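You operate a simulated robot arm through the tools that you are given. There is no shell and no other tool.

You are at the controls of a simulated two-armed robot. One attempt, no reset.

JOB
Fit a new filter of the size on the job card.
Fine: line at zero first; the old one goes on the plate marked used; lid latched and air on again after. Set down upright: filter.

Only the result counts: the job must be done as asked and must still hold three seconds after the hand-in. Knocking over, shifting, dropping, spilling or breaking anything else fails it. Lids that push on must go on centred and level and be pressed home; caps that screw on are set level and turned clockwise until they are tight.

ROBOT AND FRAMES
Two 7-joint arms with two-finger grippers on one trunk that stands fixed in place. Base frame: the origin is at the foot of the trunk, x ahead of it, y to its left, z up. Units: m, rad, N and s.
The left shoulder is at [0.025, 0.219, 1.28], the right one opposite. With the tool pointing down near the work surface each hand reaches from about 0.1 to 0.74 m from the base axis, measured 20 degrees to its own side. Payload 2.2 kg a hand.
The TCP of each hand is the grasp point between the finger pads, 0.019 m short of the fingertips. In the tool frame z runs along the fingers and y along their closing line. Largest opening 0.116 m; the body of the gripper starts 0.07 m behind the TCP.
Orientation is that of the tool frame in the base frame, as a unit quaternion [w, x, y, z]. With the fingers straight down and closing along the base's y, the tool's x points along the base's -x, its y along +y and its z along -z.

CONTROLS
- The arms move only by the tool move_arm. It takes "left_targets", "right_targets" or both (then of equal length, played together; a hand with none holds still); each is a list of rows, each a list of 6 numbers: the shift along the tool's x, y, z in m, then the turn, a rotation vector about the tool's x, y, z in rad. In form: [[tx, ty, tz, rx, ry, rz], ...]. A call has 1 to 20 rows; each row is the pose to reach, as a shift and turn from the pose commanded when the call began, along the tool's axes at that moment. "left_jaw" and "right_jaw" are, for a hand that has rows, the opening in per cent of the stroke, from 0 (shut) to 100 (fully open), set as the call begins (left out, the last holds). Each row takes 0.2 s and may step no farther than 0.05 m and 0.15 rad from the row before; otherwise, or with a gripper value out of range, the whole call is refused. Where a pose cannot be reached the arm comes as near as it can. A force on the tool above 40 N (or 10 N above the force at the start of the call, whichever is more), or a blocked arm, ends the call early, and 0.2 s more pass. Each finger halts on what it meets, pressing with about 28 N; the grip force reading is that of the motor and also rises with nothing between the fingers. The clock runs only during rows and for 0.2 s after the last one: add rows that repeat a pose to give the fingers time. The reply holds the time, the measured pose of the TCP, the force on the tool along the base axes, the opening and the grip force, in the units named above and with some noise, with the torque about the TCP (base axes, N m) and any sound that the robot's microphone picked up.
- Cameras (640 x 400 px; columns grow to the right, rows downward): "scene" is now at [0.1241, 0.0495, 1.4876]; the picture's right is [0.49, -0.87, 0.00], its down [-0.19, -0.11, -0.98] and it looks along [0.85, 0.48, -0.22] (base axes); focal length 214 px, centre (320, 200). "left" rides on the left gripper at [0.069, 0.015, -0.097] in its tool frame; the picture's right is [-0.21, 0.98, 0.00], its down [-0.76, -0.17, -0.63] and it looks along [-0.62, -0.14, 0.77] (tool axes); focal length 251 px, centre (320, 200). "right" rides on the right gripper at [0.069, -0.015, -0.097] in its tool frame; the picture's right is [0.21, 0.98, 0.00], its down [-0.76, 0.17, -0.63] and it looks along [-0.62, 0.14, 0.78] (tool axes); focal length 251 px, centre (320, 200).
- capture(camera): a new picture of that camera. It takes no simulated time.
- slide_trunk(by): slides the trunk up (or, below 0, down) by that many m; the arms and the scene camera ride with it, the base frame stays. It gives what a move gives, with no picture.
- head_to(pan, tilt): turns the head with the scene camera to pan (to the left, within 1.396 rad either way) and tilt (down, from -0.506 to 1.204), counted from straight ahead of the robot. It gives what a move gives.
- pixel_to_xyz(camera, pixels): for up to 12 pixels [column, row] of the newest picture of that camera ("zoom" is the newest enlarged one), the place [x, y, z] in the base frame of the surface seen there, good to about 0.003 m. It takes no simulated time.
- zoom(camera, box): a new picture of the part [left, top, right, bottom] of that camera's present view, enlarged. It takes no simulated time.
- hand_in(): hands the job in; it is judged then, once.

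Unless the task says otherwise, let go and move clear before handing in.

The tools are called after "Emit:" as a command line: name --argument value ..., lists and objects as JSON in quotes. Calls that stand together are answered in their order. move_arm: Moves the arms, as the interface text tells. Its arguments: {"type":"object","properties":{"left_targets":{"type":"array"},"left_jaw":{"type":"number"},"right_targets":{"type":"array"},"right_jaw":{"type":"number"}},"required":[]} The other tools are called the same way: slide_trunk (by) slides the trunk up or down; head_to (pan, tilt) turns the head that bears the scene camera; capture (camera) takes a picture; pixel_to_xyz (camera, pixels) gives the place of the surface under pixels of a picture; zoom (camera, box) takes an enlarged picture of a part of a camera's view; hand_in () hands the job in.

At the start:

```text
t: 0.0
left_tool_pos: [0.4313, 0.4966, 1.5287]
left_tcp_rot: [0.001, 0.0, 1.0, 0.0]
left_wrist_force: [-0.2, 0.8, 0.5]
left_wrist_torque: [0.0, 0.02, -0.01]
left_gripper_width: 0.1158
left_grip_force: 0.1
right_tool_pos: [0.3248, 0.0544, 1.4672]
right_tcp_rot: [-0.001, 0.0, 1.0, -0.001]
right_wrist_force: [0.1, 0.9, 0.4]
right_wrist_torque: [0.02, 0.01, 0.0]
right_gripper_width: 0.1158
right_grip_force: 0.0
trunk travel left (down, up): [-0.425, 0.065]
head pan, tilt: [0.511, 0.215]
```

scene: 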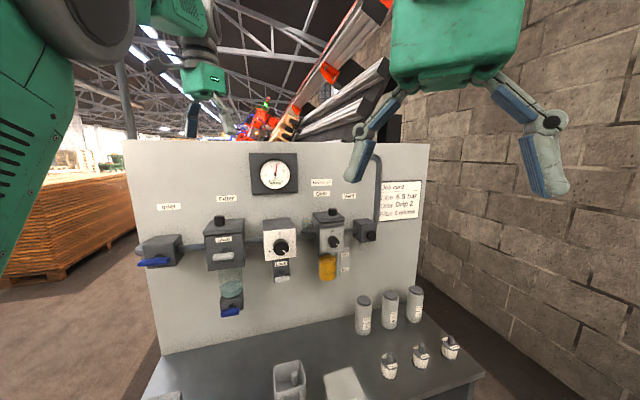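
right: 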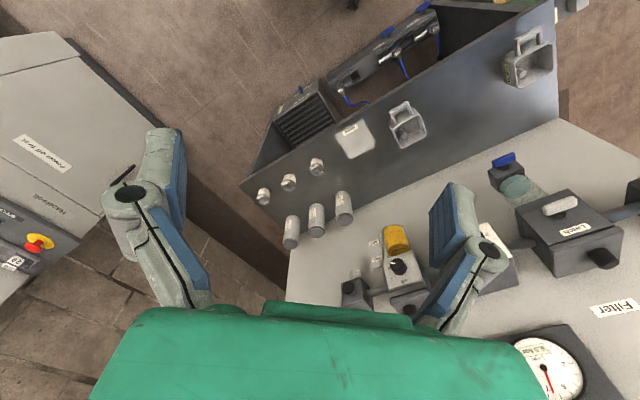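
left: 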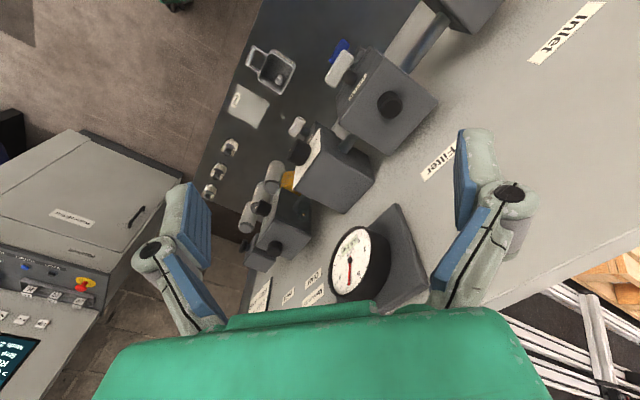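

The scene shows a panel with an inlet valve (blue lever at ~(155,262)), a filter housing with bowl (230,285), a regulator, a lubricator and a job card at (400,200). I'll zoom in on the key parts before moving anything.

Emit:
zoom --camera "scene" --box '[370, 170, 430, 230]'

Emit:
zoom --camera "scene" --box '[130, 190, 260, 325]'

Emit:
zoom --camera "scene" --box '[250, 150, 390, 290]'

Emit:
zoom --camera "scene" --box '[250, 270, 490, 400]'

```text
6.67 times, centred on (400, 200) of scene
```

zoom: 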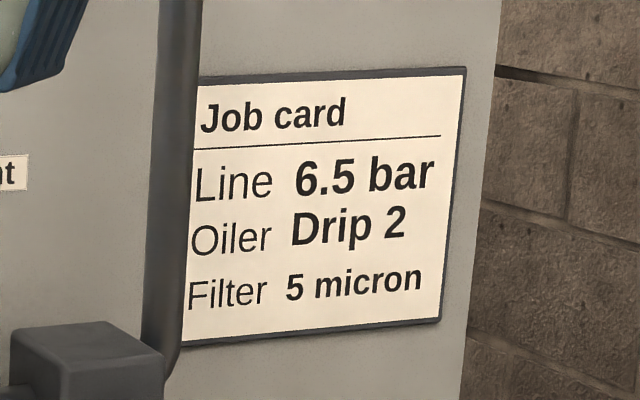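

```text
2.96 times, centred on (195, 258) of scene
```

zoom: 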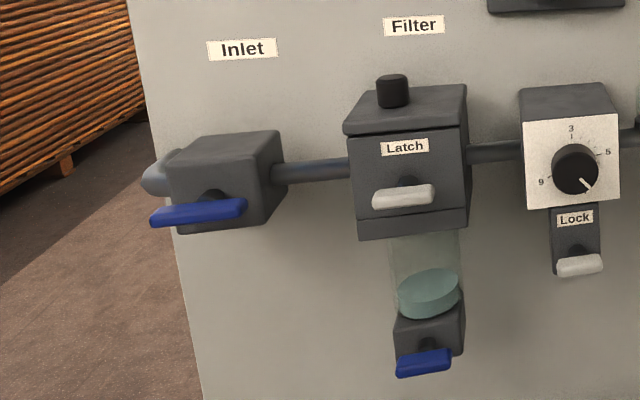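

```text
2.86 times, centred on (320, 220) of scene
```

zoom: 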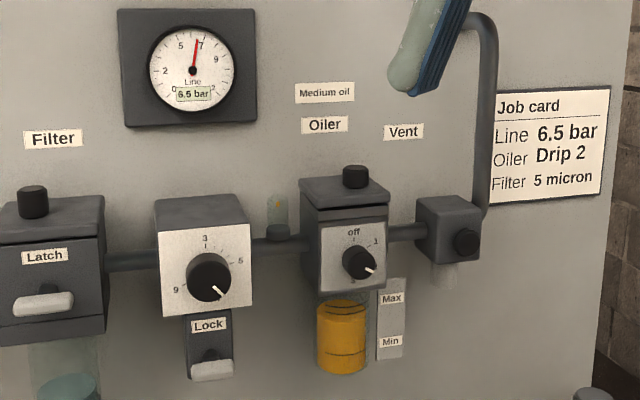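

```text
2.67 times, centred on (370, 335) of scene
```

zoom: 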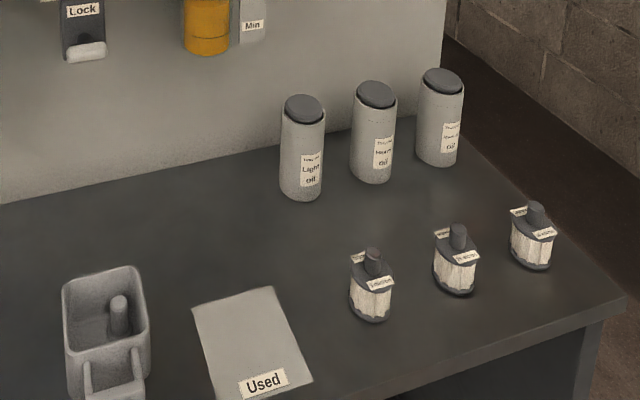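

The card reads Filter 5 micron, and the gauge reads 6.5 bar. The filters stand at about (390,362), (420,355) and (450,348), so I'll tilt the head down to read their labels.

Emit:
head_to --pan 0.4 --tilt 0.65

Emit:
capture --camera "scene"

```text
t: 0.9
left_tool_pos: [0.4266, 0.4942, 1.53]
left_tcp_rot: [0.001, 0.0, 1.0, -0.001]
left_wrist_force: [-0.5, -0.4, 0.0]
left_wrist_torque: [0.03, -0.04, 0.01]
left_gripper_width: 0.116
left_grip_force: 0.0
right_tool_pos: [0.3205, 0.0529, 1.4685]
right_tcp_rot: [0.001, 0.0, 1.0, 0.001]
right_wrist_force: [1.2, 0.4, -0.7]
right_wrist_torque: [-0.04, 0.12, 0.02]
right_gripper_width: 0.116
right_grip_force: 0.0
trunk travel left (down, up): [-0.425, 0.065]
head pan, tilt: [0.4, 0.649]
```

```text
taken
```

scene: 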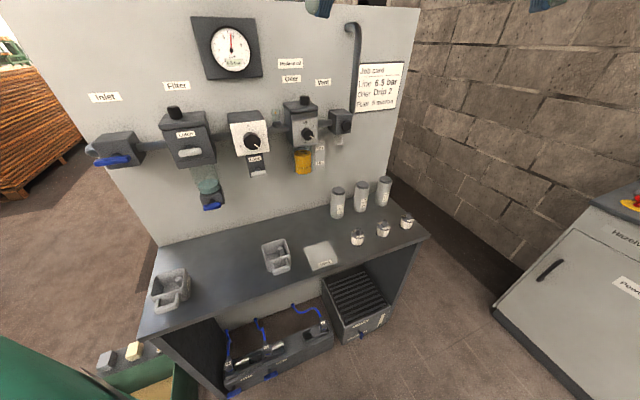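

The whole bench is now visible, with the three filters at (357,238), (383,229) and (406,221), and the used plate at (322,256). I'll zoom in to read labels and measure positions.

Emit:
zoom --camera "scene" --box '[340, 205, 420, 255]'

Emit:
pixel_to_xyz --camera "scene" --pixels '[[357, 238], [383, 229], [406, 221], [322, 256], [277, 255], [170, 290], [337, 190], [361, 185], [384, 179], [230, 240], [155, 325], [430, 237]]'

Emit:
zoom --camera "scene" --box '[80, 90, 280, 215]'

Emit:
zoom --camera "scene" --box '[140, 230, 350, 330]'

```text
8.00 times, centred on (380, 230) of scene
```

zoom: 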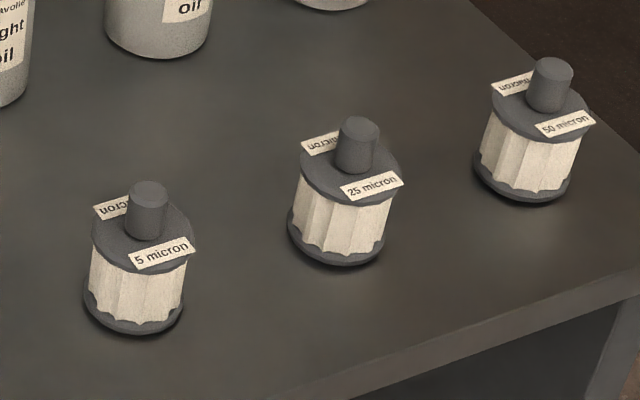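

```text
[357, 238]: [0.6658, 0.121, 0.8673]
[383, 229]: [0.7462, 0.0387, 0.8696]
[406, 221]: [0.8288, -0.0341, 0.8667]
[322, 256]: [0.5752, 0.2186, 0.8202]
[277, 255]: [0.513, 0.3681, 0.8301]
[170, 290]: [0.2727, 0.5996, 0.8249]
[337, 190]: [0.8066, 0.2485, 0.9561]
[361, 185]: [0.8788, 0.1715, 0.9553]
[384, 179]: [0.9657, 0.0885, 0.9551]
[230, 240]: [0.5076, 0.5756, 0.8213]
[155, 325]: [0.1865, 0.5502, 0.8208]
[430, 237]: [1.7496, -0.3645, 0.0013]
```

```text
3.20 times, centred on (180, 152) of scene
```

zoom: 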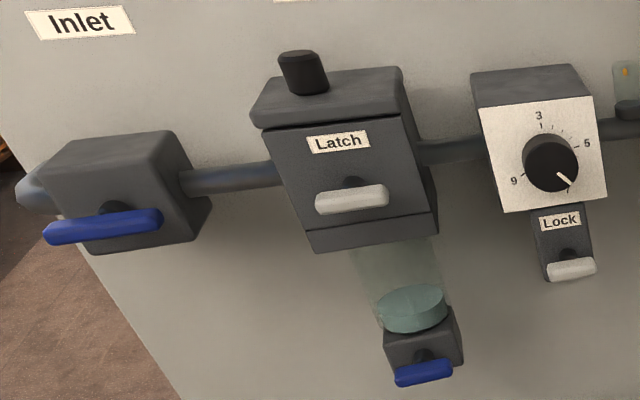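

```text
3.05 times, centred on (245, 280) of scene
```

zoom: 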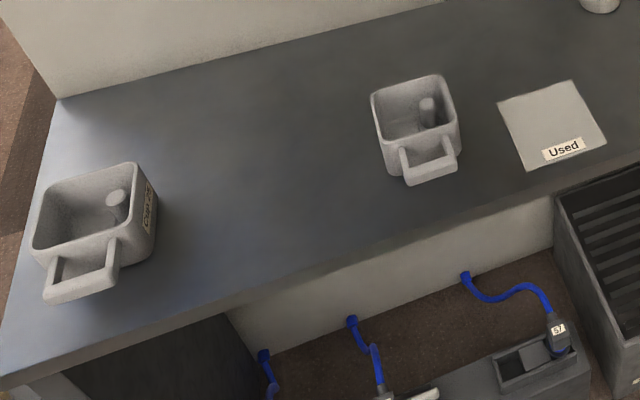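

The 5 micron filter is the left-front one at (357,238), near [0.666, 0.121]. Next I'll zoom in on the inlet, filter housing and vent to measure their geometry.

Emit:
zoom --camera "scene" --box '[80, 120, 160, 170]'

Emit:
pixel_to_xyz --camera "zoom" --pixels '[[70, 320], [160, 330], [260, 320], [300, 310], [330, 200], [440, 260], [340, 80], [440, 100], [560, 170], [600, 50], [180, 100], [280, 350]]'

Emit:
zoom --camera "scene" --box '[150, 95, 230, 145]'

Emit:
zoom --camera "scene" --box '[150, 130, 230, 180]'

Emit:
zoom --camera "scene" --box '[300, 95, 380, 145]'

```text
8.00 times, centred on (120, 145) of scene
```

zoom: 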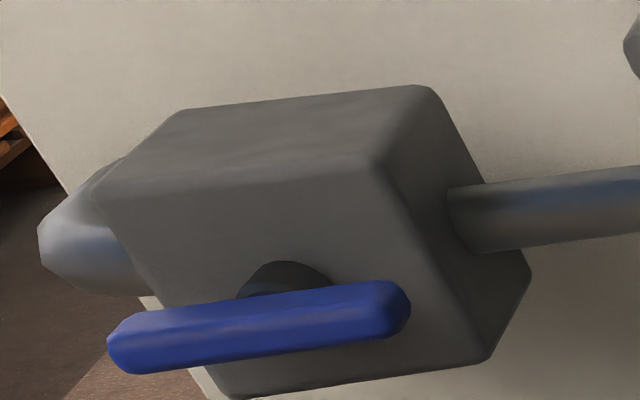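

```text
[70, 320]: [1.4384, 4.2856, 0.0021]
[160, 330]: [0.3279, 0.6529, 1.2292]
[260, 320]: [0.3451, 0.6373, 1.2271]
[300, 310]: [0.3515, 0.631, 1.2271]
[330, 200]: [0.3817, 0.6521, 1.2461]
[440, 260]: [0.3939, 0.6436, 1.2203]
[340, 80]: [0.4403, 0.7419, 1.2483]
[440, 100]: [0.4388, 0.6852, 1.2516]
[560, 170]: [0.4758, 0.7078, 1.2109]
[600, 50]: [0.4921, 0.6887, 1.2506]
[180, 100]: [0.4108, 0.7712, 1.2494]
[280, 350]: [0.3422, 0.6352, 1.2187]
```

```text
8.00 times, centred on (190, 120) of scene
```

zoom: 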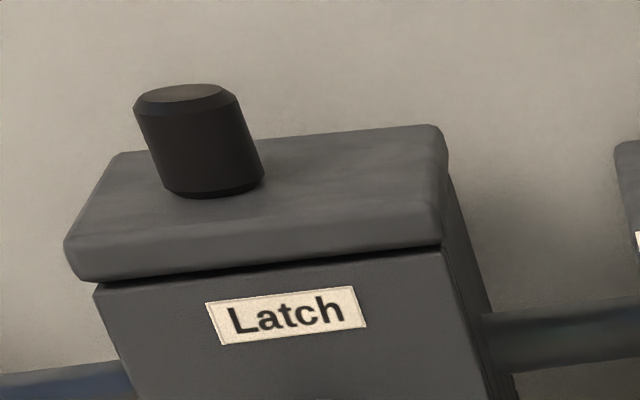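

```text
8.00 times, centred on (190, 155) of scene
```

zoom: 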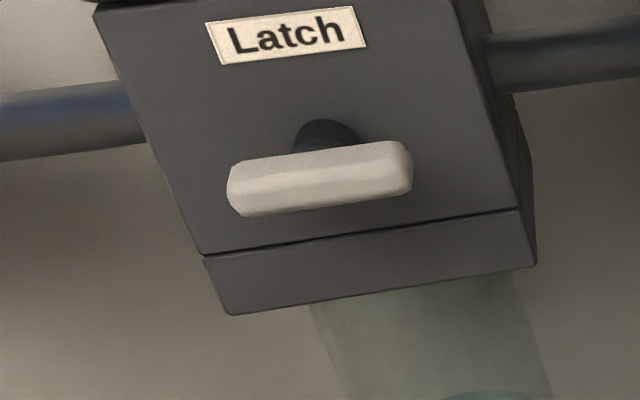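

```text
8.00 times, centred on (340, 120) of scene
```

zoom: 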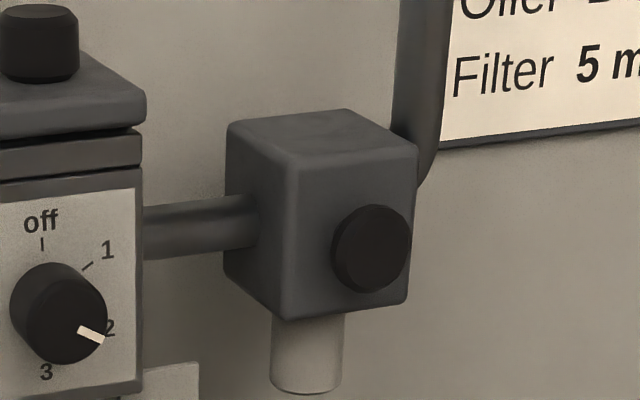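

The vent has a round black button on the front of its block, and the latch is a grey bar, currently horizontal. I'll measure the wall plane and the key parts precisely, each in its own zoom.

Emit:
pixel_to_xyz --camera "scene" --pixels '[[140, 60], [300, 20], [250, 200], [150, 200], [400, 130], [290, 60], [360, 200], [180, 20]]'

Emit:
pixel_to_xyz --camera "zoom" --pixels '[[370, 245], [345, 260], [400, 240], [300, 140], [390, 145], [310, 180], [270, 220], [240, 130], [305, 385], [305, 340], [380, 180], [370, 205]]'

Emit:
zoom --camera "scene" --box '[150, 95, 230, 145]'

Emit:
pixel_to_xyz --camera "zoom" --pixels '[[185, 92], [185, 150], [240, 160], [200, 175], [80, 250], [430, 230], [120, 165], [430, 140], [130, 310], [430, 270], [280, 310], [330, 180]]'

Emit:
zoom --camera "scene" --box '[150, 130, 230, 180]'

Emit:
pixel_to_xyz --camera "zoom" --pixels '[[240, 190], [320, 180], [400, 165], [325, 135], [320, 160], [320, 200], [220, 270], [520, 230], [180, 130], [480, 130], [320, 230], [420, 340]]'

```text
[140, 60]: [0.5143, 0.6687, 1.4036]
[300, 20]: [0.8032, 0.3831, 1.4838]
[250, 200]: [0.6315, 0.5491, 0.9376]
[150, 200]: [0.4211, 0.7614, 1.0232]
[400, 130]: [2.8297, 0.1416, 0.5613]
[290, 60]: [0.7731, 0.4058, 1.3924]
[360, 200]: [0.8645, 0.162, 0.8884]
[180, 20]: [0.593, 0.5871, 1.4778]
```

```text
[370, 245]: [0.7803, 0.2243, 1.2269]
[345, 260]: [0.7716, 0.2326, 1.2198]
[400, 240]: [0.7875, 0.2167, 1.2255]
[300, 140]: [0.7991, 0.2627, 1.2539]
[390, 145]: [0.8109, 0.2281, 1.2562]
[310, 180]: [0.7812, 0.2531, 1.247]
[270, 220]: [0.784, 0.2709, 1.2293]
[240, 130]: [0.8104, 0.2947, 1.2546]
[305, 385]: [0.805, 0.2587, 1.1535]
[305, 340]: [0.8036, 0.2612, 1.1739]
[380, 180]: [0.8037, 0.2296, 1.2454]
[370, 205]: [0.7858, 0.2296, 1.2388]
```

```text
8.00 times, centred on (190, 120) of scene
```

zoom: 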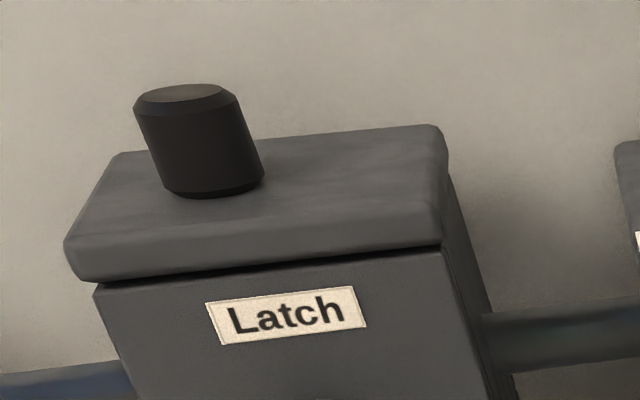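

```text
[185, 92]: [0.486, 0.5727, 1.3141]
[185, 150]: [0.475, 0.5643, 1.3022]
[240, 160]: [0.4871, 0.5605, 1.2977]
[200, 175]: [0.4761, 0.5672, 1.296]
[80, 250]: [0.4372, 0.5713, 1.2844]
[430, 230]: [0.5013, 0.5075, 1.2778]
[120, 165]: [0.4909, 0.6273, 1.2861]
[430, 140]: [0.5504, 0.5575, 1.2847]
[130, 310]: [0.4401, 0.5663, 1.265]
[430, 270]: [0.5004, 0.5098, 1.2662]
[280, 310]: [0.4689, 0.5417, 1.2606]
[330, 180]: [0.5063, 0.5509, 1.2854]
```

```text
8.00 times, centred on (190, 155) of scene
```

zoom: 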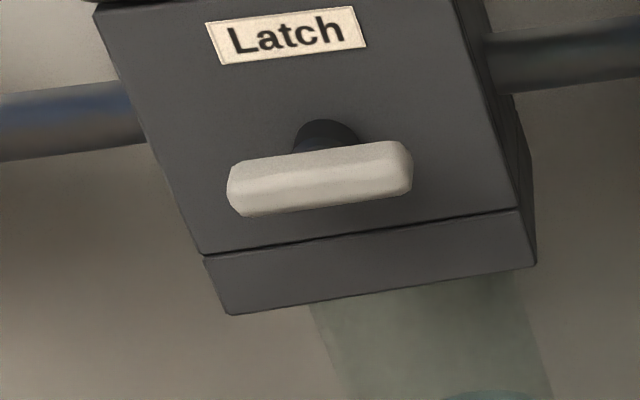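

```text
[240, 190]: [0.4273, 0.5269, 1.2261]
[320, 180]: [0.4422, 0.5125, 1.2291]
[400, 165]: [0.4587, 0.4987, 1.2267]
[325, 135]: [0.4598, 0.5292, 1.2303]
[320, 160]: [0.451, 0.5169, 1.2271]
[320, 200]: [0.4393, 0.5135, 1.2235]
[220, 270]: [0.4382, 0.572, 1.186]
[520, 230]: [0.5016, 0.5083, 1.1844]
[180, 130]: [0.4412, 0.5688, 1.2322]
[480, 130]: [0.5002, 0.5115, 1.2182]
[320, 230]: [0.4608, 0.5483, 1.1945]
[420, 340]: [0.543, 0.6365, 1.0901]
```

Geometry so far: the wall runs along (0.707,-0.707), the latch bar is centred near [0.443,0.512,1.226], the inlet lever near [0.343,0.637,1.225] and the vent button near [0.780,0.224,1.226]. Next I'll zoom in on the lid in the left wrist view, around (390,100), to see whether it is hinged.

Emit:
capture --camera "left"

Emit:
zoom --camera "left" --box '[310, 30, 470, 130]'

Emit:
pixel_to_xyz --camera "zoom" --pixels '[[320, 290], [300, 270], [345, 300], [320, 250], [230, 100], [500, 270], [380, 460], [140, 330], [420, 350], [250, 200]]'

Emit:
zoom --camera "scene" --box '[270, 85, 370, 185]'

```text
taken
```

left: 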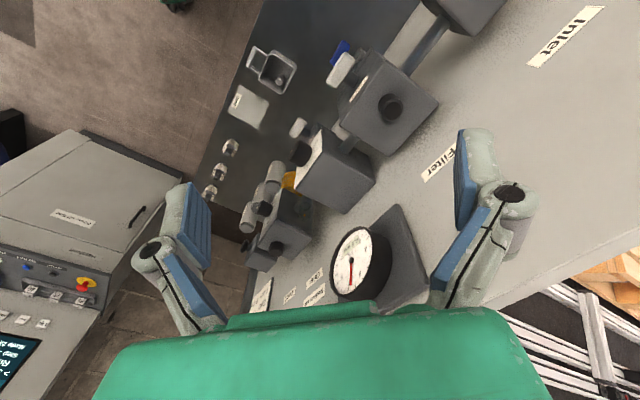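

```text
4.00 times, centred on (390, 80) of left
```

zoom: 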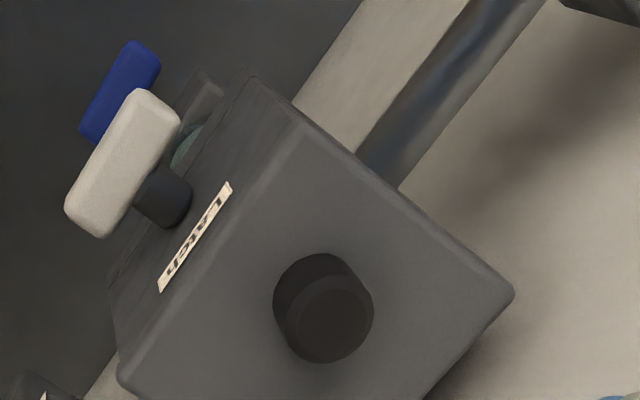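

```text
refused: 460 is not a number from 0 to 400
```

```text
4.00 times, centred on (320, 135) of scene
```

zoom: 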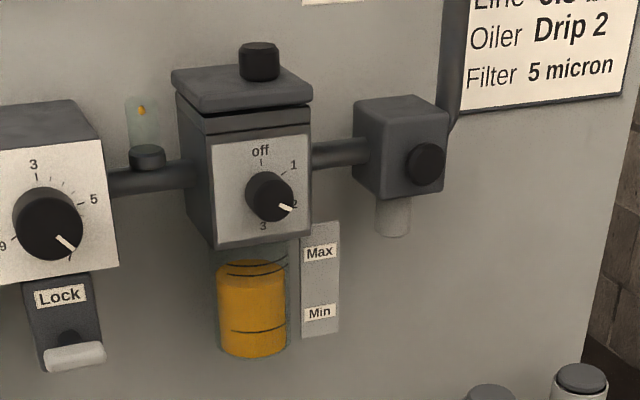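

The left wrist zoom shows the lid from above: the knob is at about (322,315), and the latch bar sits in front. I'll measure the knob and lid corners from this view.

Emit:
zoom --camera "left" --box '[325, 50, 453, 130]'

Emit:
zoom --camera "left" --box '[310, 40, 470, 140]'

Emit:
pixel_to_xyz --camera "zoom" --pixels '[[320, 270], [305, 275], [345, 285], [322, 310], [300, 90], [500, 250], [340, 360], [140, 330], [420, 300], [250, 160], [120, 340], [230, 300]]'

```text
5.00 times, centred on (389, 90) of left
```

zoom: 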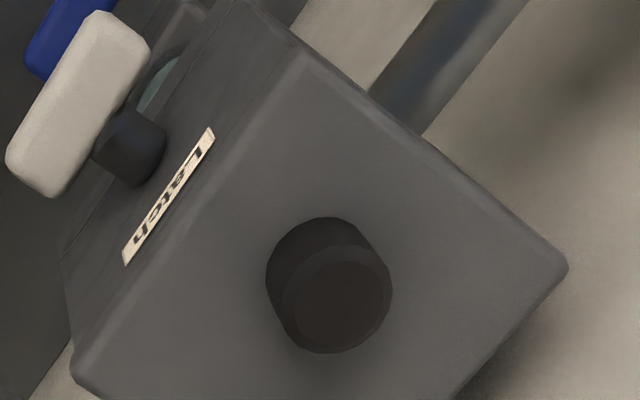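

```text
4.00 times, centred on (390, 90) of left
```

zoom: 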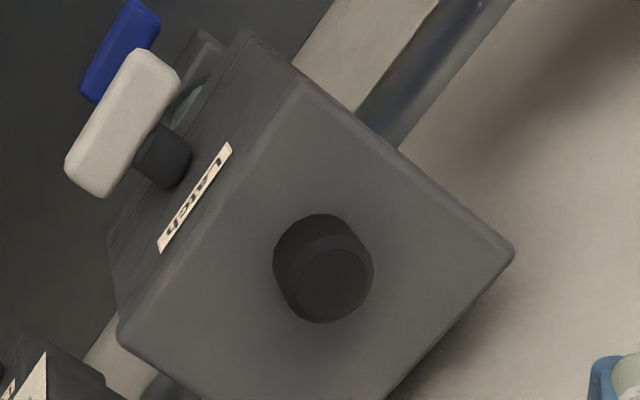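

```text
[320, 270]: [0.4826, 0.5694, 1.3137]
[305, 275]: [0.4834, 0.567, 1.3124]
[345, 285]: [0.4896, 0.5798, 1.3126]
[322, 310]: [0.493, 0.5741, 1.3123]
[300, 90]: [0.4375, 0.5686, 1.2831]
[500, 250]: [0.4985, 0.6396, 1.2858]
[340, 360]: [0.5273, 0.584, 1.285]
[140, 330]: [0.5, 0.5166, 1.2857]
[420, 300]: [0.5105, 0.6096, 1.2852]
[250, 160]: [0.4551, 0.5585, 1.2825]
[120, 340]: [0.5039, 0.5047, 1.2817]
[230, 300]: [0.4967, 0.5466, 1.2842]
```

The lid is about 0.09 m square with its knob at about [0.4885,0.5765], top z≈1.313, so it looks like a lift-off lid held by the latch. I'll first bring the left hand in front of the inlet valve, tool pointing at the wall, tilting it step by step.

Emit:
move_arm --left_targets '[[0.0108, 0.0054, 0.0192, -0.0512, -0.1235, -0.0512], [0.0217, 0.0108, 0.0383, -0.1023, -0.247, -0.1023], [0.0325, 0.0163, 0.0575, -0.1535, -0.3706, -0.1535], [0.0433, 0.0217, 0.0767, -0.2047, -0.4941, -0.2047], [0.0542, 0.0271, 0.0958, -0.2558, -0.6176, -0.2558], [0.065, 0.0325, 0.115, -0.307, -0.7411, -0.307], [0.0758, 0.0379, 0.1342, -0.3582, -0.8647, -0.3582], [0.0867, 0.0433, 0.1533, -0.4093, -0.9882, -0.4093], [0.0975, 0.0488, 0.1725, -0.4605, -1.1117, -0.4605], [0.1083, 0.0542, 0.1917, -0.5117, -1.2352, -0.5117], [0.1192, 0.0596, 0.2108, -0.5628, -1.3588, -0.5628], [0.13, 0.065, 0.23, -0.614, -1.4823, -0.614]]' --left_jaw 45

Emit:
capture --camera "scene"

Emit:
capture --camera "left"

```text
t: 3.5
left_tool_pos: [0.3646, 0.6254, 1.3376]
left_tcp_rot: [0.639, -0.269, 0.672, 0.261]
left_wrist_force: [0.1, 0.4, -3.3]
left_wrist_torque: [0.19, -0.2, 0.03]
left_gripper_width: 0.0521
left_grip_force: 0.1
left hand out of reach, approached as far as the arm can: row 5, 6, 7, 8, 9, 10, 11, 12
right_tool_pos: [0.3209, 0.0552, 1.4674]
right_tcp_rot: [0.001, 0.001, 1.0, -0.002]
right_wrist_force: [-0.1, -1.1, -1.9]
right_wrist_torque: [-0.1, -0.04, 0.0]
right_gripper_width: 0.115
right_grip_force: 0.0
trunk travel left (down, up): [-0.425, 0.065]
head pan, tilt: [0.4, 0.649]
```

```text
taken
```

scene: 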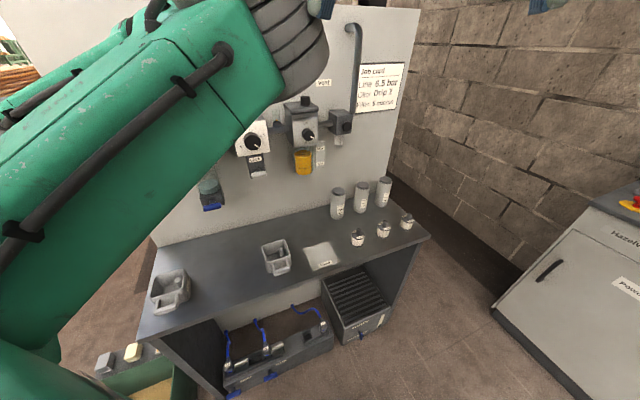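

```text
taken
```

left: 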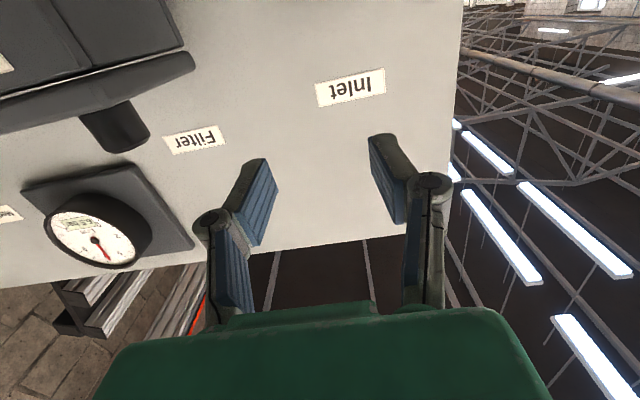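

The left hand came out at d≈0.70 from the base axis because the requested pose was too close to the shoulder, but it is clear of everything and pointing at the wall. I'll raise it and see how it follows before lowering the trunk for better reach.

Emit:
move_arm --left_targets '[[-0.04, 0.0, 0.0, 0, 0, 0], [-0.08, 0.0, 0.0, 0, 0, 0], [-0.12, 0.0, 0.0, 0, 0, 0], [-0.16, 0.0, 0.0, 0, 0, 0]]'

```text
t: 4.5
left_tool_pos: [0.3716, 0.6249, 1.4923]
left_tcp_rot: [0.634, -0.268, 0.677, 0.26]
left_wrist_force: [-1.0, 0.3, -0.7]
left_wrist_torque: [-0.02, -0.03, -0.06]
left_gripper_width: 0.0523
left_grip_force: 0.0
right_tool_pos: [0.3191, 0.0508, 1.4688]
right_tcp_rot: [0.002, 0.0, 1.0, 0.001]
right_wrist_force: [-0.3, 0.9, 0.5]
right_wrist_torque: [-0.01, 0.01, 0.0]
right_gripper_width: 0.116
right_grip_force: 0.1
trunk travel left (down, up): [-0.425, 0.065]
head pan, tilt: [0.4, 0.649]
```

The arm now follows directly (z = 1.49), and the clamped pose counts as the commanded one. I'll pull back from the wall and level the tool, then lower the trunk in stages.

Emit:
move_arm --left_targets '[[-0.01, 0.005, -0.03, -0.005, -0.02, 0], [-0.02, 0.01, -0.055, -0.01, -0.04, 0], [-0.03, 0.015, -0.08, -0.019, -0.06, 0]]'

Emit:
slide_trunk --by -0.12

```text
t: 5.3
left_tool_pos: [0.3164, 0.6306, 1.5163]
left_tcp_rot: [0.656, -0.263, 0.651, 0.276]
left_wrist_force: [-0.4, 0.4, -0.1]
left_wrist_torque: [-0.02, 0.01, -0.05]
left_gripper_width: 0.0523
left_grip_force: 0.1
left hand out of reach, approached as far as the arm can: row 1, 2, 3
right_tool_pos: [0.3209, 0.0547, 1.4673]
right_tcp_rot: [0.001, 0.0, 1.0, 0.0]
right_wrist_force: [-0.6, 0.0, 0.2]
right_wrist_torque: [0.02, 0.01, -0.05]
right_gripper_width: 0.1158
right_grip_force: 0.1
trunk travel left (down, up): [-0.425, 0.065]
head pan, tilt: [0.4, 0.649]
```

```text
t: 6.8
left_tool_pos: [0.3192, 0.6293, 1.3945]
left_tcp_rot: [0.655, -0.262, 0.653, 0.275]
left_wrist_force: [0.6, 0.1, 0.0]
left_wrist_torque: [-0.02, 0.01, 0.0]
left_gripper_width: 0.0522
left_grip_force: 0.1
right_tool_pos: [0.3205, 0.0529, 1.3485]
right_tcp_rot: [0.001, 0.0, 1.0, 0.0]
right_wrist_force: [-0.2, 0.5, 0.3]
right_wrist_torque: [0.06, 0.0, 0.01]
right_gripper_width: 0.116
right_grip_force: 0.0
trunk travel left (down, up): [-0.305, 0.185]
head pan, tilt: [0.4, 0.649]
```

Now at z≈1.39 with the trunk 0.12 m lower. I'll lift the left hand relative to the trunk and pull back again.

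Emit:
move_arm --left_targets '[[-0.04, 0.0, 0.0, 0, 0, 0], [-0.08, 0.0, 0.0, 0, 0, 0], [-0.11, 0.0, -0.02, 0, 0, 0], [-0.12, 0.0, -0.05, 0, 0, 0]]'

Emit:
capture --camera "scene"

```text
t: 7.8
left_tool_pos: [0.3071, 0.6494, 1.5077]
left_tcp_rot: [0.655, -0.262, 0.652, 0.277]
left_wrist_force: [-1.1, 0.8, 0.5]
left_wrist_torque: [0.02, -0.04, 0.02]
left_gripper_width: 0.0522
left_grip_force: 0.1
left hand out of reach, approached as far as the arm can: row 1, 2, 3, 4
right_tool_pos: [0.3214, 0.0517, 1.3475]
right_tcp_rot: [0.002, 0.0, 1.0, 0.0]
right_wrist_force: [0.2, -0.3, 0.3]
right_wrist_torque: [-0.03, 0.0, -0.04]
right_gripper_width: 0.1159
right_grip_force: 0.0
trunk travel left (down, up): [-0.305, 0.185]
head pan, tilt: [0.4, 0.649]
```

```text
taken
```

scene: 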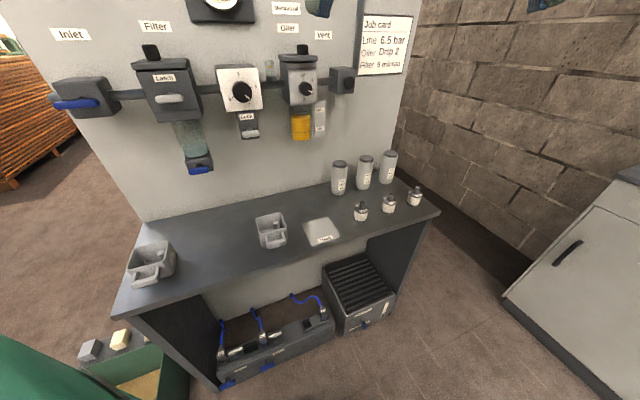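

The hand shifted left instead of retracting, so the arm configuration may be awkward. I'll turn the head left to see the arm itself.

Emit:
head_to --pan 1.1 --tilt 0.2

Emit:
capture --camera "scene"

Emit:
capture --camera "left"

Emit:
capture --camera "right"

```text
t: 8.9
left_tool_pos: [0.3069, 0.6497, 1.5067]
left_tcp_rot: [0.656, -0.261, 0.653, 0.275]
left_wrist_force: [0.9, 0.5, 0.6]
left_wrist_torque: [0.01, 0.0, -0.02]
left_gripper_width: 0.052
left_grip_force: 0.1
right_tool_pos: [0.3209, 0.0521, 1.3489]
right_tcp_rot: [0.001, 0.0, 1.0, 0.0]
right_wrist_force: [-0.3, -0.7, 0.3]
right_wrist_torque: [0.02, 0.04, -0.02]
right_gripper_width: 0.116
right_grip_force: 0.0
trunk travel left (down, up): [-0.305, 0.185]
head pan, tilt: [1.1, 0.201]
```

```text
taken
```

scene: 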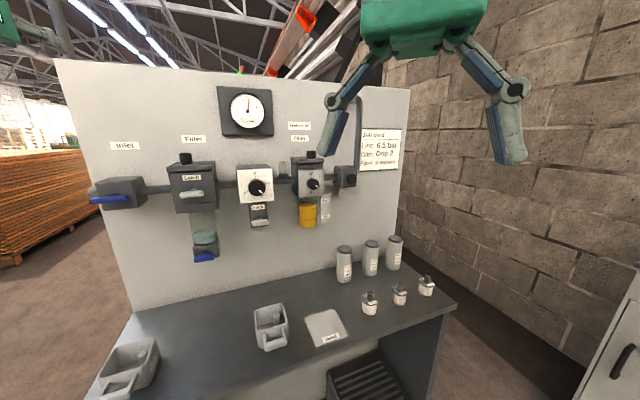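

```text
taken
```

left: 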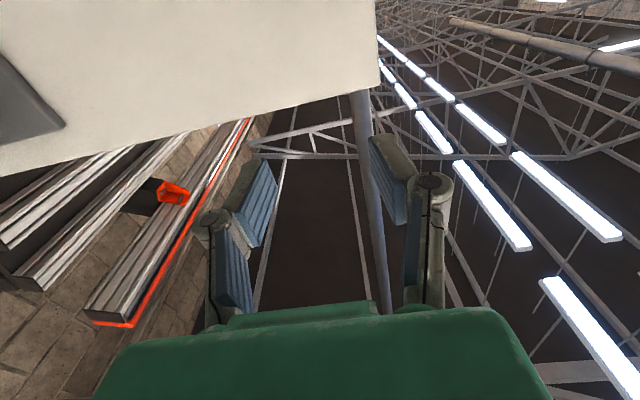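

```text
taken
```

right: 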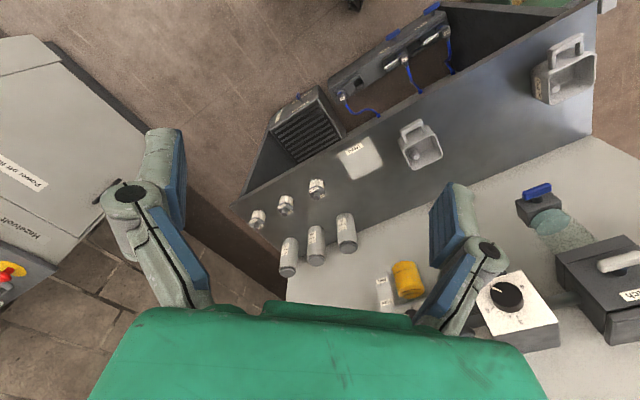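

The picture doesn't match a pan of 1.1, as it looks closer to 0.4. I'll capture again to check whether the head has actually turned.

Emit:
capture --camera "scene"

Emit:
pixel_to_xyz --camera "scene" --pixels '[[110, 200], [320, 200], [345, 177]]'

```text
taken
```

scene: 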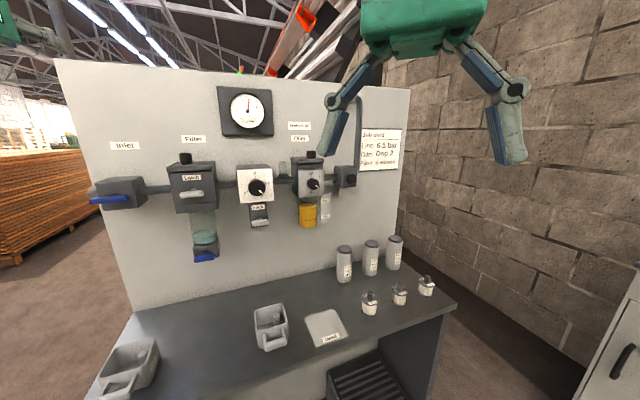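

```text
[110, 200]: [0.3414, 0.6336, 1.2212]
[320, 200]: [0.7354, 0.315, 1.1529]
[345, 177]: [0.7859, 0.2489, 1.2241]
```

The pan really is about 0.41 in the picture although 1.1 is reported. I'll try another pan value.

Emit:
head_to --pan 0.8 --tilt 0.2

Emit:
capture --camera "scene"

```text
t: 9.7
left_tool_pos: [0.3076, 0.65, 1.5075]
left_tcp_rot: [0.656, -0.262, 0.652, 0.276]
left_wrist_force: [-0.4, -0.5, -0.6]
left_wrist_torque: [0.01, 0.02, -0.04]
left_gripper_width: 0.0524
left_grip_force: 0.0
right_tool_pos: [0.3211, 0.052, 1.3481]
right_tcp_rot: [0.001, 0.0, 1.0, 0.001]
right_wrist_force: [0.3, 0.7, 0.8]
right_wrist_torque: [0.01, 0.0, -0.02]
right_gripper_width: 0.1162
right_grip_force: 0.1
trunk travel left (down, up): [-0.305, 0.185]
head pan, tilt: [0.799, 0.201]
```

```text
taken
```

scene: 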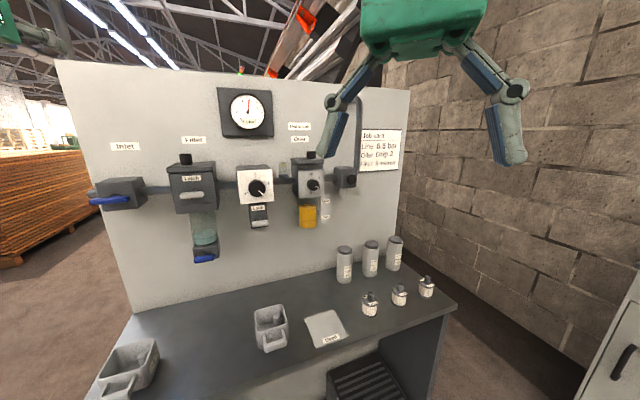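

The camera pan seems limited, but tilt works and the view is good enough. Lowering the trunk puts the left shoulder under its elbow-up arm, so I'll slide down a further 0.18 m. The hand stays above the inlet body at z≈1.33.

Emit:
slide_trunk --by -0.18

Emit:
move_arm --left_targets '[[-0.02, 0.0, -0.01, 0, 0, 0], [-0.05, 0.0, -0.03, 0, 0, 0], [-0.08, 0.0, -0.06, 0, 0, 0]]'

Emit:
capture --camera "scene"

```text
t: 11.7
left_tool_pos: [0.3063, 0.6491, 1.3285]
left_tcp_rot: [0.656, -0.262, 0.652, 0.276]
left_wrist_force: [0.6, -0.1, 0.5]
left_wrist_torque: [0.01, -0.01, -0.02]
left_gripper_width: 0.0522
left_grip_force: 0.0
right_tool_pos: [0.321, 0.0517, 1.168]
right_tcp_rot: [0.001, -0.001, 1.0, 0.0]
right_wrist_force: [0.3, 0.1, 0.5]
right_wrist_torque: [0.0, 0.04, 0.0]
right_gripper_width: 0.116
right_grip_force: 0.0
trunk travel left (down, up): [-0.125, 0.365]
head pan, tilt: [0.799, 0.201]
```

```text
t: 12.5
left_tool_pos: [0.2727, 0.6486, 1.3892]
left_tcp_rot: [0.655, -0.262, 0.653, 0.275]
left_wrist_force: [-0.6, -0.9, -0.2]
left_wrist_torque: [-0.01, -0.02, 0.0]
left_gripper_width: 0.0521
left_grip_force: 0.0
left hand out of reach, approached as far as the arm can: row 1, 2, 3
right_tool_pos: [0.3191, 0.0513, 1.1688]
right_tcp_rot: [0.002, 0.0, 1.0, 0.0]
right_wrist_force: [-0.3, -0.1, 0.1]
right_wrist_torque: [-0.04, -0.03, -0.02]
right_gripper_width: 0.1162
right_grip_force: 0.1
trunk travel left (down, up): [-0.125, 0.365]
head pan, tilt: [0.799, 0.201]
```

```text
taken
```

scene: 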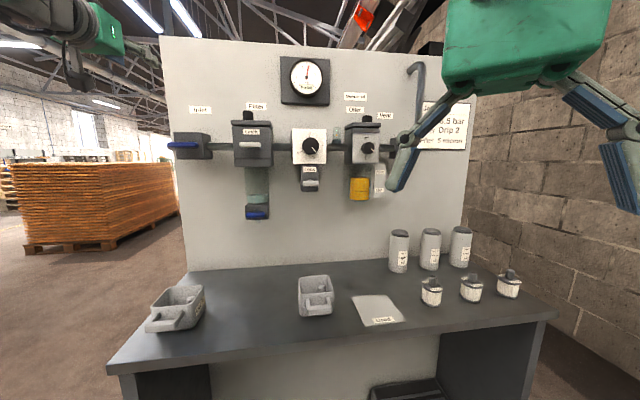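

The head pan now matches the picture, and the left hand is at upper left (100,30). I'll pan further left to see the arm's shape and understand the reach limit.

Emit:
head_to --pan 1.39 --tilt 0.0

Emit:
capture --camera "scene"

```text
t: 13.4
left_tool_pos: [0.275, 0.6473, 1.3908]
left_tcp_rot: [0.655, -0.261, 0.652, 0.277]
left_wrist_force: [-0.1, 0.0, -0.6]
left_wrist_torque: [-0.02, 0.02, 0.01]
left_gripper_width: 0.0524
left_grip_force: 0.0
right_tool_pos: [0.3198, 0.0519, 1.1678]
right_tcp_rot: [0.001, 0.0, 1.0, 0.0]
right_wrist_force: [0.6, -0.8, 0.0]
right_wrist_torque: [0.04, 0.0, 0.01]
right_gripper_width: 0.116
right_grip_force: 0.0
trunk travel left (down, up): [-0.125, 0.365]
head pan, tilt: [1.389, 0.0]
```

```text
taken
```

scene: 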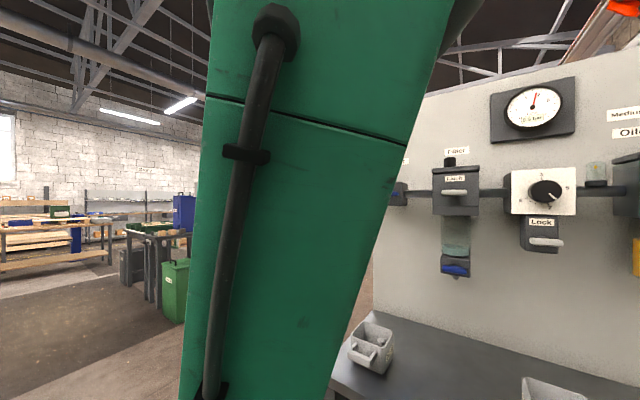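

The left upper arm stands nearly vertical with the elbow above. Poses near d≈0.66–0.70 are reachable, which suffices for the inlet lever (front at d≈0.694). I'll roll the tool −90° in free space so the fingers close vertically around the bar.

Emit:
move_arm --left_targets '[[0, 0, 0.002, 0, 0, -0.1428], [0, 0, 0.004, 0, 0, -0.2856], [0, 0, 0.006, 0, 0, -0.4284], [0, 0, 0.008, 0, 0, -0.5712], [0, 0, 0.01, 0, 0, -0.714], [0, 0, 0.01, 0, 0, -0.8568], [0, 0, 0.01, 0, 0, -0.9996], [0, 0, 0.01, 0, 0, -1.1424], [0, 0, 0.01, 0, 0, -1.2852], [0, 0, 0.01, 0, 0, -1.428], [0, 0, 0.01, 0, 0, -1.5708]]'

Emit:
head_to --pan 0.8 --tilt 0.2

Emit:
capture --camera "left"

Emit:
capture --camera "scene"

```text
t: 15.8
left_tool_pos: [0.2802, 0.6544, 1.3893]
left_tcp_rot: [0.658, -0.647, 0.276, -0.268]
left_wrist_force: [0.6, 0.3, -0.4]
left_wrist_torque: [0.0, 0.0, 0.01]
left_gripper_width: 0.0523
left_grip_force: 0.1
right_tool_pos: [0.3204, 0.0504, 1.1679]
right_tcp_rot: [0.001, 0.001, 1.0, -0.001]
right_wrist_force: [-0.5, -0.2, -0.1]
right_wrist_torque: [0.0, 0.02, 0.01]
right_gripper_width: 0.1159
right_grip_force: 0.1
trunk travel left (down, up): [-0.125, 0.365]
head pan, tilt: [1.389, 0.0]
```

```text
t: 16.8
left_tool_pos: [0.2798, 0.6561, 1.3891]
left_tcp_rot: [0.659, -0.646, 0.277, -0.268]
left_wrist_force: [-0.6, 0.0, -0.7]
left_wrist_torque: [-0.01, 0.0, 0.01]
left_gripper_width: 0.0524
left_grip_force: 0.0
right_tool_pos: [0.3217, 0.0517, 1.169]
right_tcp_rot: [0.0, 0.0, 1.0, 0.0]
right_wrist_force: [0.0, 0.8, -0.5]
right_wrist_torque: [0.01, 0.0, -0.01]
right_gripper_width: 0.1161
right_grip_force: 0.1
trunk travel left (down, up): [-0.125, 0.365]
head pan, tilt: [0.799, 0.201]
```

```text
taken
```

left: 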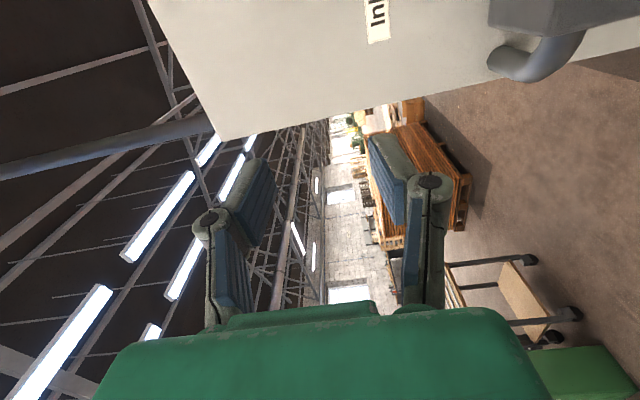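

```text
taken
```

scene: 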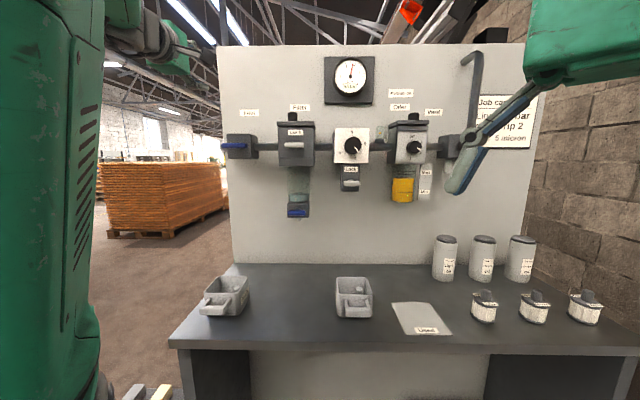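

The roll worked and the tool is level: x right, y down, z into the wall. Now I'll shift right to s≈-0.207 and come down to z≈1.30, keeping d≈0.66.

Emit:
move_arm --left_targets '[[0.02, 0.025, 0, 0, 0, 0], [0.04, 0.05, 0, 0, 0, 0], [0.058, 0.07, 0, 0, 0, 0], [0.058, 0.085, 0, 0, 0, 0]]'

Emit:
capture --camera "left"

Emit:
capture --camera "scene"

```text
t: 17.8
left_tool_pos: [0.3285, 0.6433, 1.3022]
left_tcp_rot: [0.659, -0.646, 0.277, -0.268]
left_wrist_force: [0.8, -0.4, -0.5]
left_wrist_torque: [0.0, 0.0, -0.02]
left_gripper_width: 0.0521
left_grip_force: 0.0
left hand out of reach, approached as far as the arm can: row 1, 2, 3, 4
right_tool_pos: [0.3202, 0.0529, 1.1676]
right_tcp_rot: [0.001, 0.0, 1.0, 0.001]
right_wrist_force: [-0.4, 0.0, 0.2]
right_wrist_torque: [0.01, 0.03, 0.0]
right_gripper_width: 0.1164
right_grip_force: 0.0
trunk travel left (down, up): [-0.125, 0.365]
head pan, tilt: [0.799, 0.201]
```

```text
taken
```

left: 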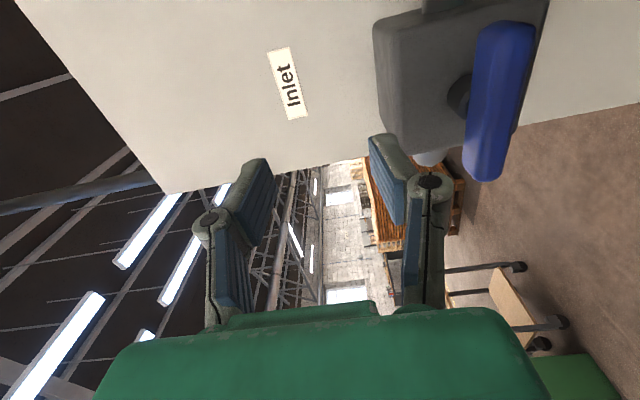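

```text
taken
```

scene: 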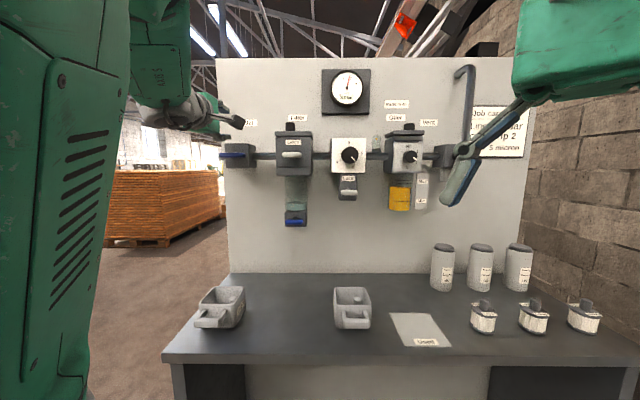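

The tool is now at s≈-0.223, d≈0.687, z≈1.302, just above the lever. To avoid bringing the lower finger down on the bar, I'll go left of the lever's end, drop to its height, and slide in from the side.

Emit:
move_arm --left_targets '[[-0.03, 0.0, -0.005, 0, 0, 0], [-0.06, 0.0, -0.01, 0, 0, 0], [-0.06, 0.03, -0.01, 0, 0, 0], [-0.06, 0.06, -0.01, 0, 0, 0], [-0.06, 0.077, -0.01, 0, 0, 0]]'

Emit:
capture --camera "left"

Emit:
capture --camera "scene"

```text
t: 19.0
left_tool_pos: [0.2781, 0.6815, 1.2264]
left_tcp_rot: [0.659, -0.646, 0.277, -0.268]
left_wrist_force: [-0.5, 0.2, 0.0]
left_wrist_torque: [0.03, 0.01, 0.03]
left_gripper_width: 0.0521
left_grip_force: 0.1
right_tool_pos: [0.3205, 0.0523, 1.1667]
right_tcp_rot: [0.001, 0.0, 1.0, 0.0]
right_wrist_force: [0.2, 0.2, 0.2]
right_wrist_torque: [-0.01, 0.05, -0.01]
right_gripper_width: 0.116
right_grip_force: 0.1
trunk travel left (down, up): [-0.125, 0.365]
head pan, tilt: [0.799, 0.201]
```

```text
taken
```

left: 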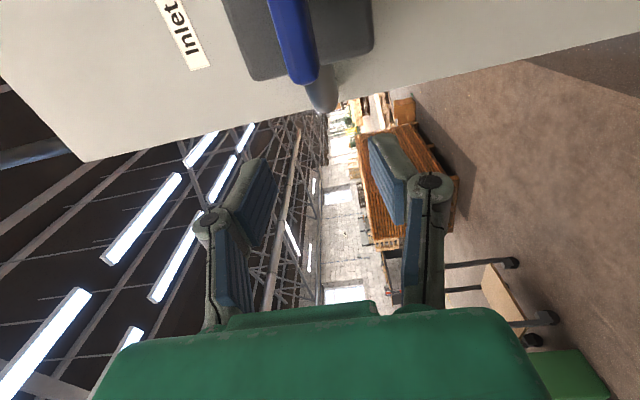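

```text
taken
```

scene: 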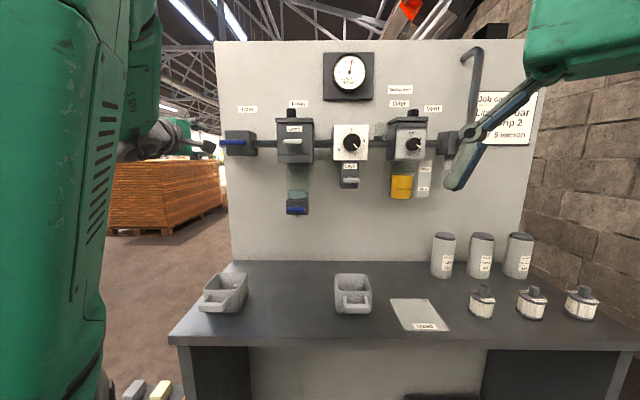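

No reach limits now: the hand is at s≈-0.285, d≈0.679, z≈1.226. The lever's left end shows at (300,70) in the wrist view, so I'll measure it from here to confirm height and depth.

Emit:
pixel_to_xyz --camera "left" --pixels '[[303, 75], [290, 40], [300, 60], [280, 15], [310, 70], [275, 40], [305, 40], [345, 50], [250, 60]]'

Emit:
zoom --camera "left" --box '[220, 0, 420, 125]'

Emit:
zoom --camera "scene" --box '[130, 95, 290, 195]'

```text
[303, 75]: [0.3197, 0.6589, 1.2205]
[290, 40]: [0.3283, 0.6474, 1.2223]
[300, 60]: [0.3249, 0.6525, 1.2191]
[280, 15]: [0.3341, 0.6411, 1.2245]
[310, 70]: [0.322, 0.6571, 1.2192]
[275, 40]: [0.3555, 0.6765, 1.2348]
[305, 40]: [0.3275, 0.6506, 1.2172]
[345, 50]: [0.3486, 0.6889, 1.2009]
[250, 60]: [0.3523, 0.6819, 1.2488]
```

```text
3.20 times, centred on (320, 62) of left
```

zoom: 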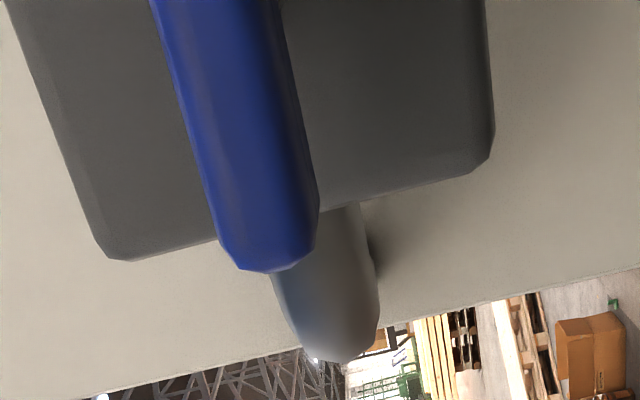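

```text
4.00 times, centred on (210, 145) of scene
```

zoom: 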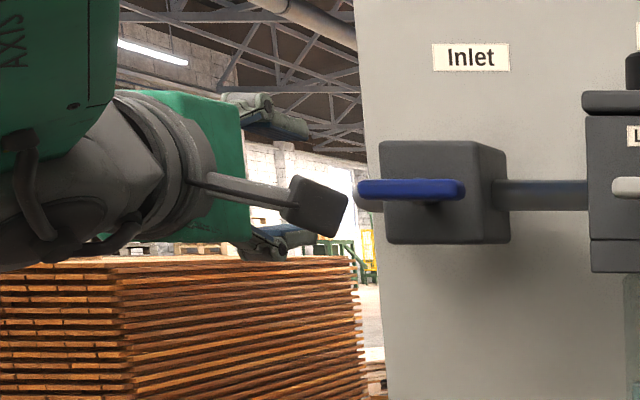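

The lever's left end is at s≈-0.240, d≈0.692, with its centre at z≈1.221, so my hand is about 5 mm high. I'll drop 4 mm and slide right so the open fingers straddle the bar at its pivot.

Emit:
move_arm --left_targets '[[0.0, 0.004, 0.0, 0, 0, 0], [0.03, 0.004, 0.002, 0, 0, 0], [0.055, 0.004, 0.004, 0, 0, 0], [0.078, 0.004, 0.005, 0, 0, 0]]'

Emit:
capture --camera "left"

Emit:
zoom --camera "scene" --box '[130, 95, 290, 195]'

```text
t: 20.0
left_tool_pos: [0.3361, 0.6295, 1.2216]
left_tcp_rot: [0.659, -0.646, 0.276, -0.268]
left_wrist_force: [0.2, 1.1, 0.6]
left_wrist_torque: [0.0, -0.01, -0.02]
left_gripper_width: 0.0522
left_grip_force: 0.1
right_tool_pos: [0.3199, 0.0529, 1.169]
right_tcp_rot: [0.001, 0.0, 1.0, -0.001]
right_wrist_force: [-0.7, -0.9, -0.4]
right_wrist_torque: [-0.03, -0.02, 0.02]
right_gripper_width: 0.1159
right_grip_force: 0.1
trunk travel left (down, up): [-0.125, 0.365]
head pan, tilt: [0.799, 0.201]
```

```text
taken
```

left: 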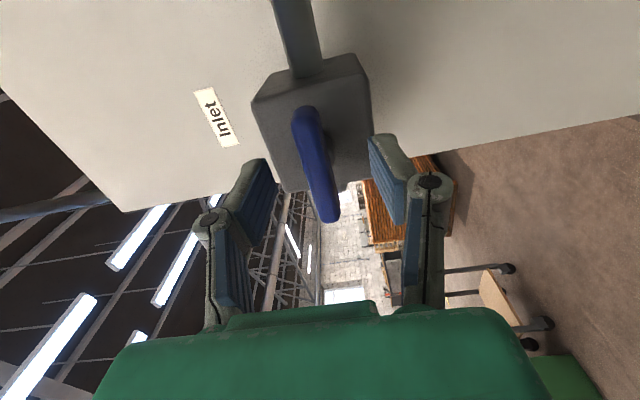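

```text
4.00 times, centred on (210, 145) of scene
```

zoom: 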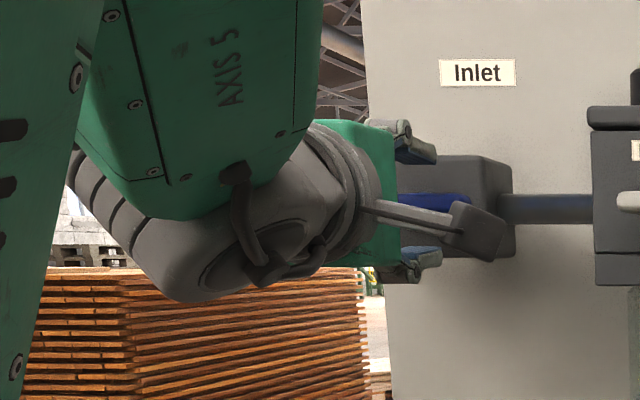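

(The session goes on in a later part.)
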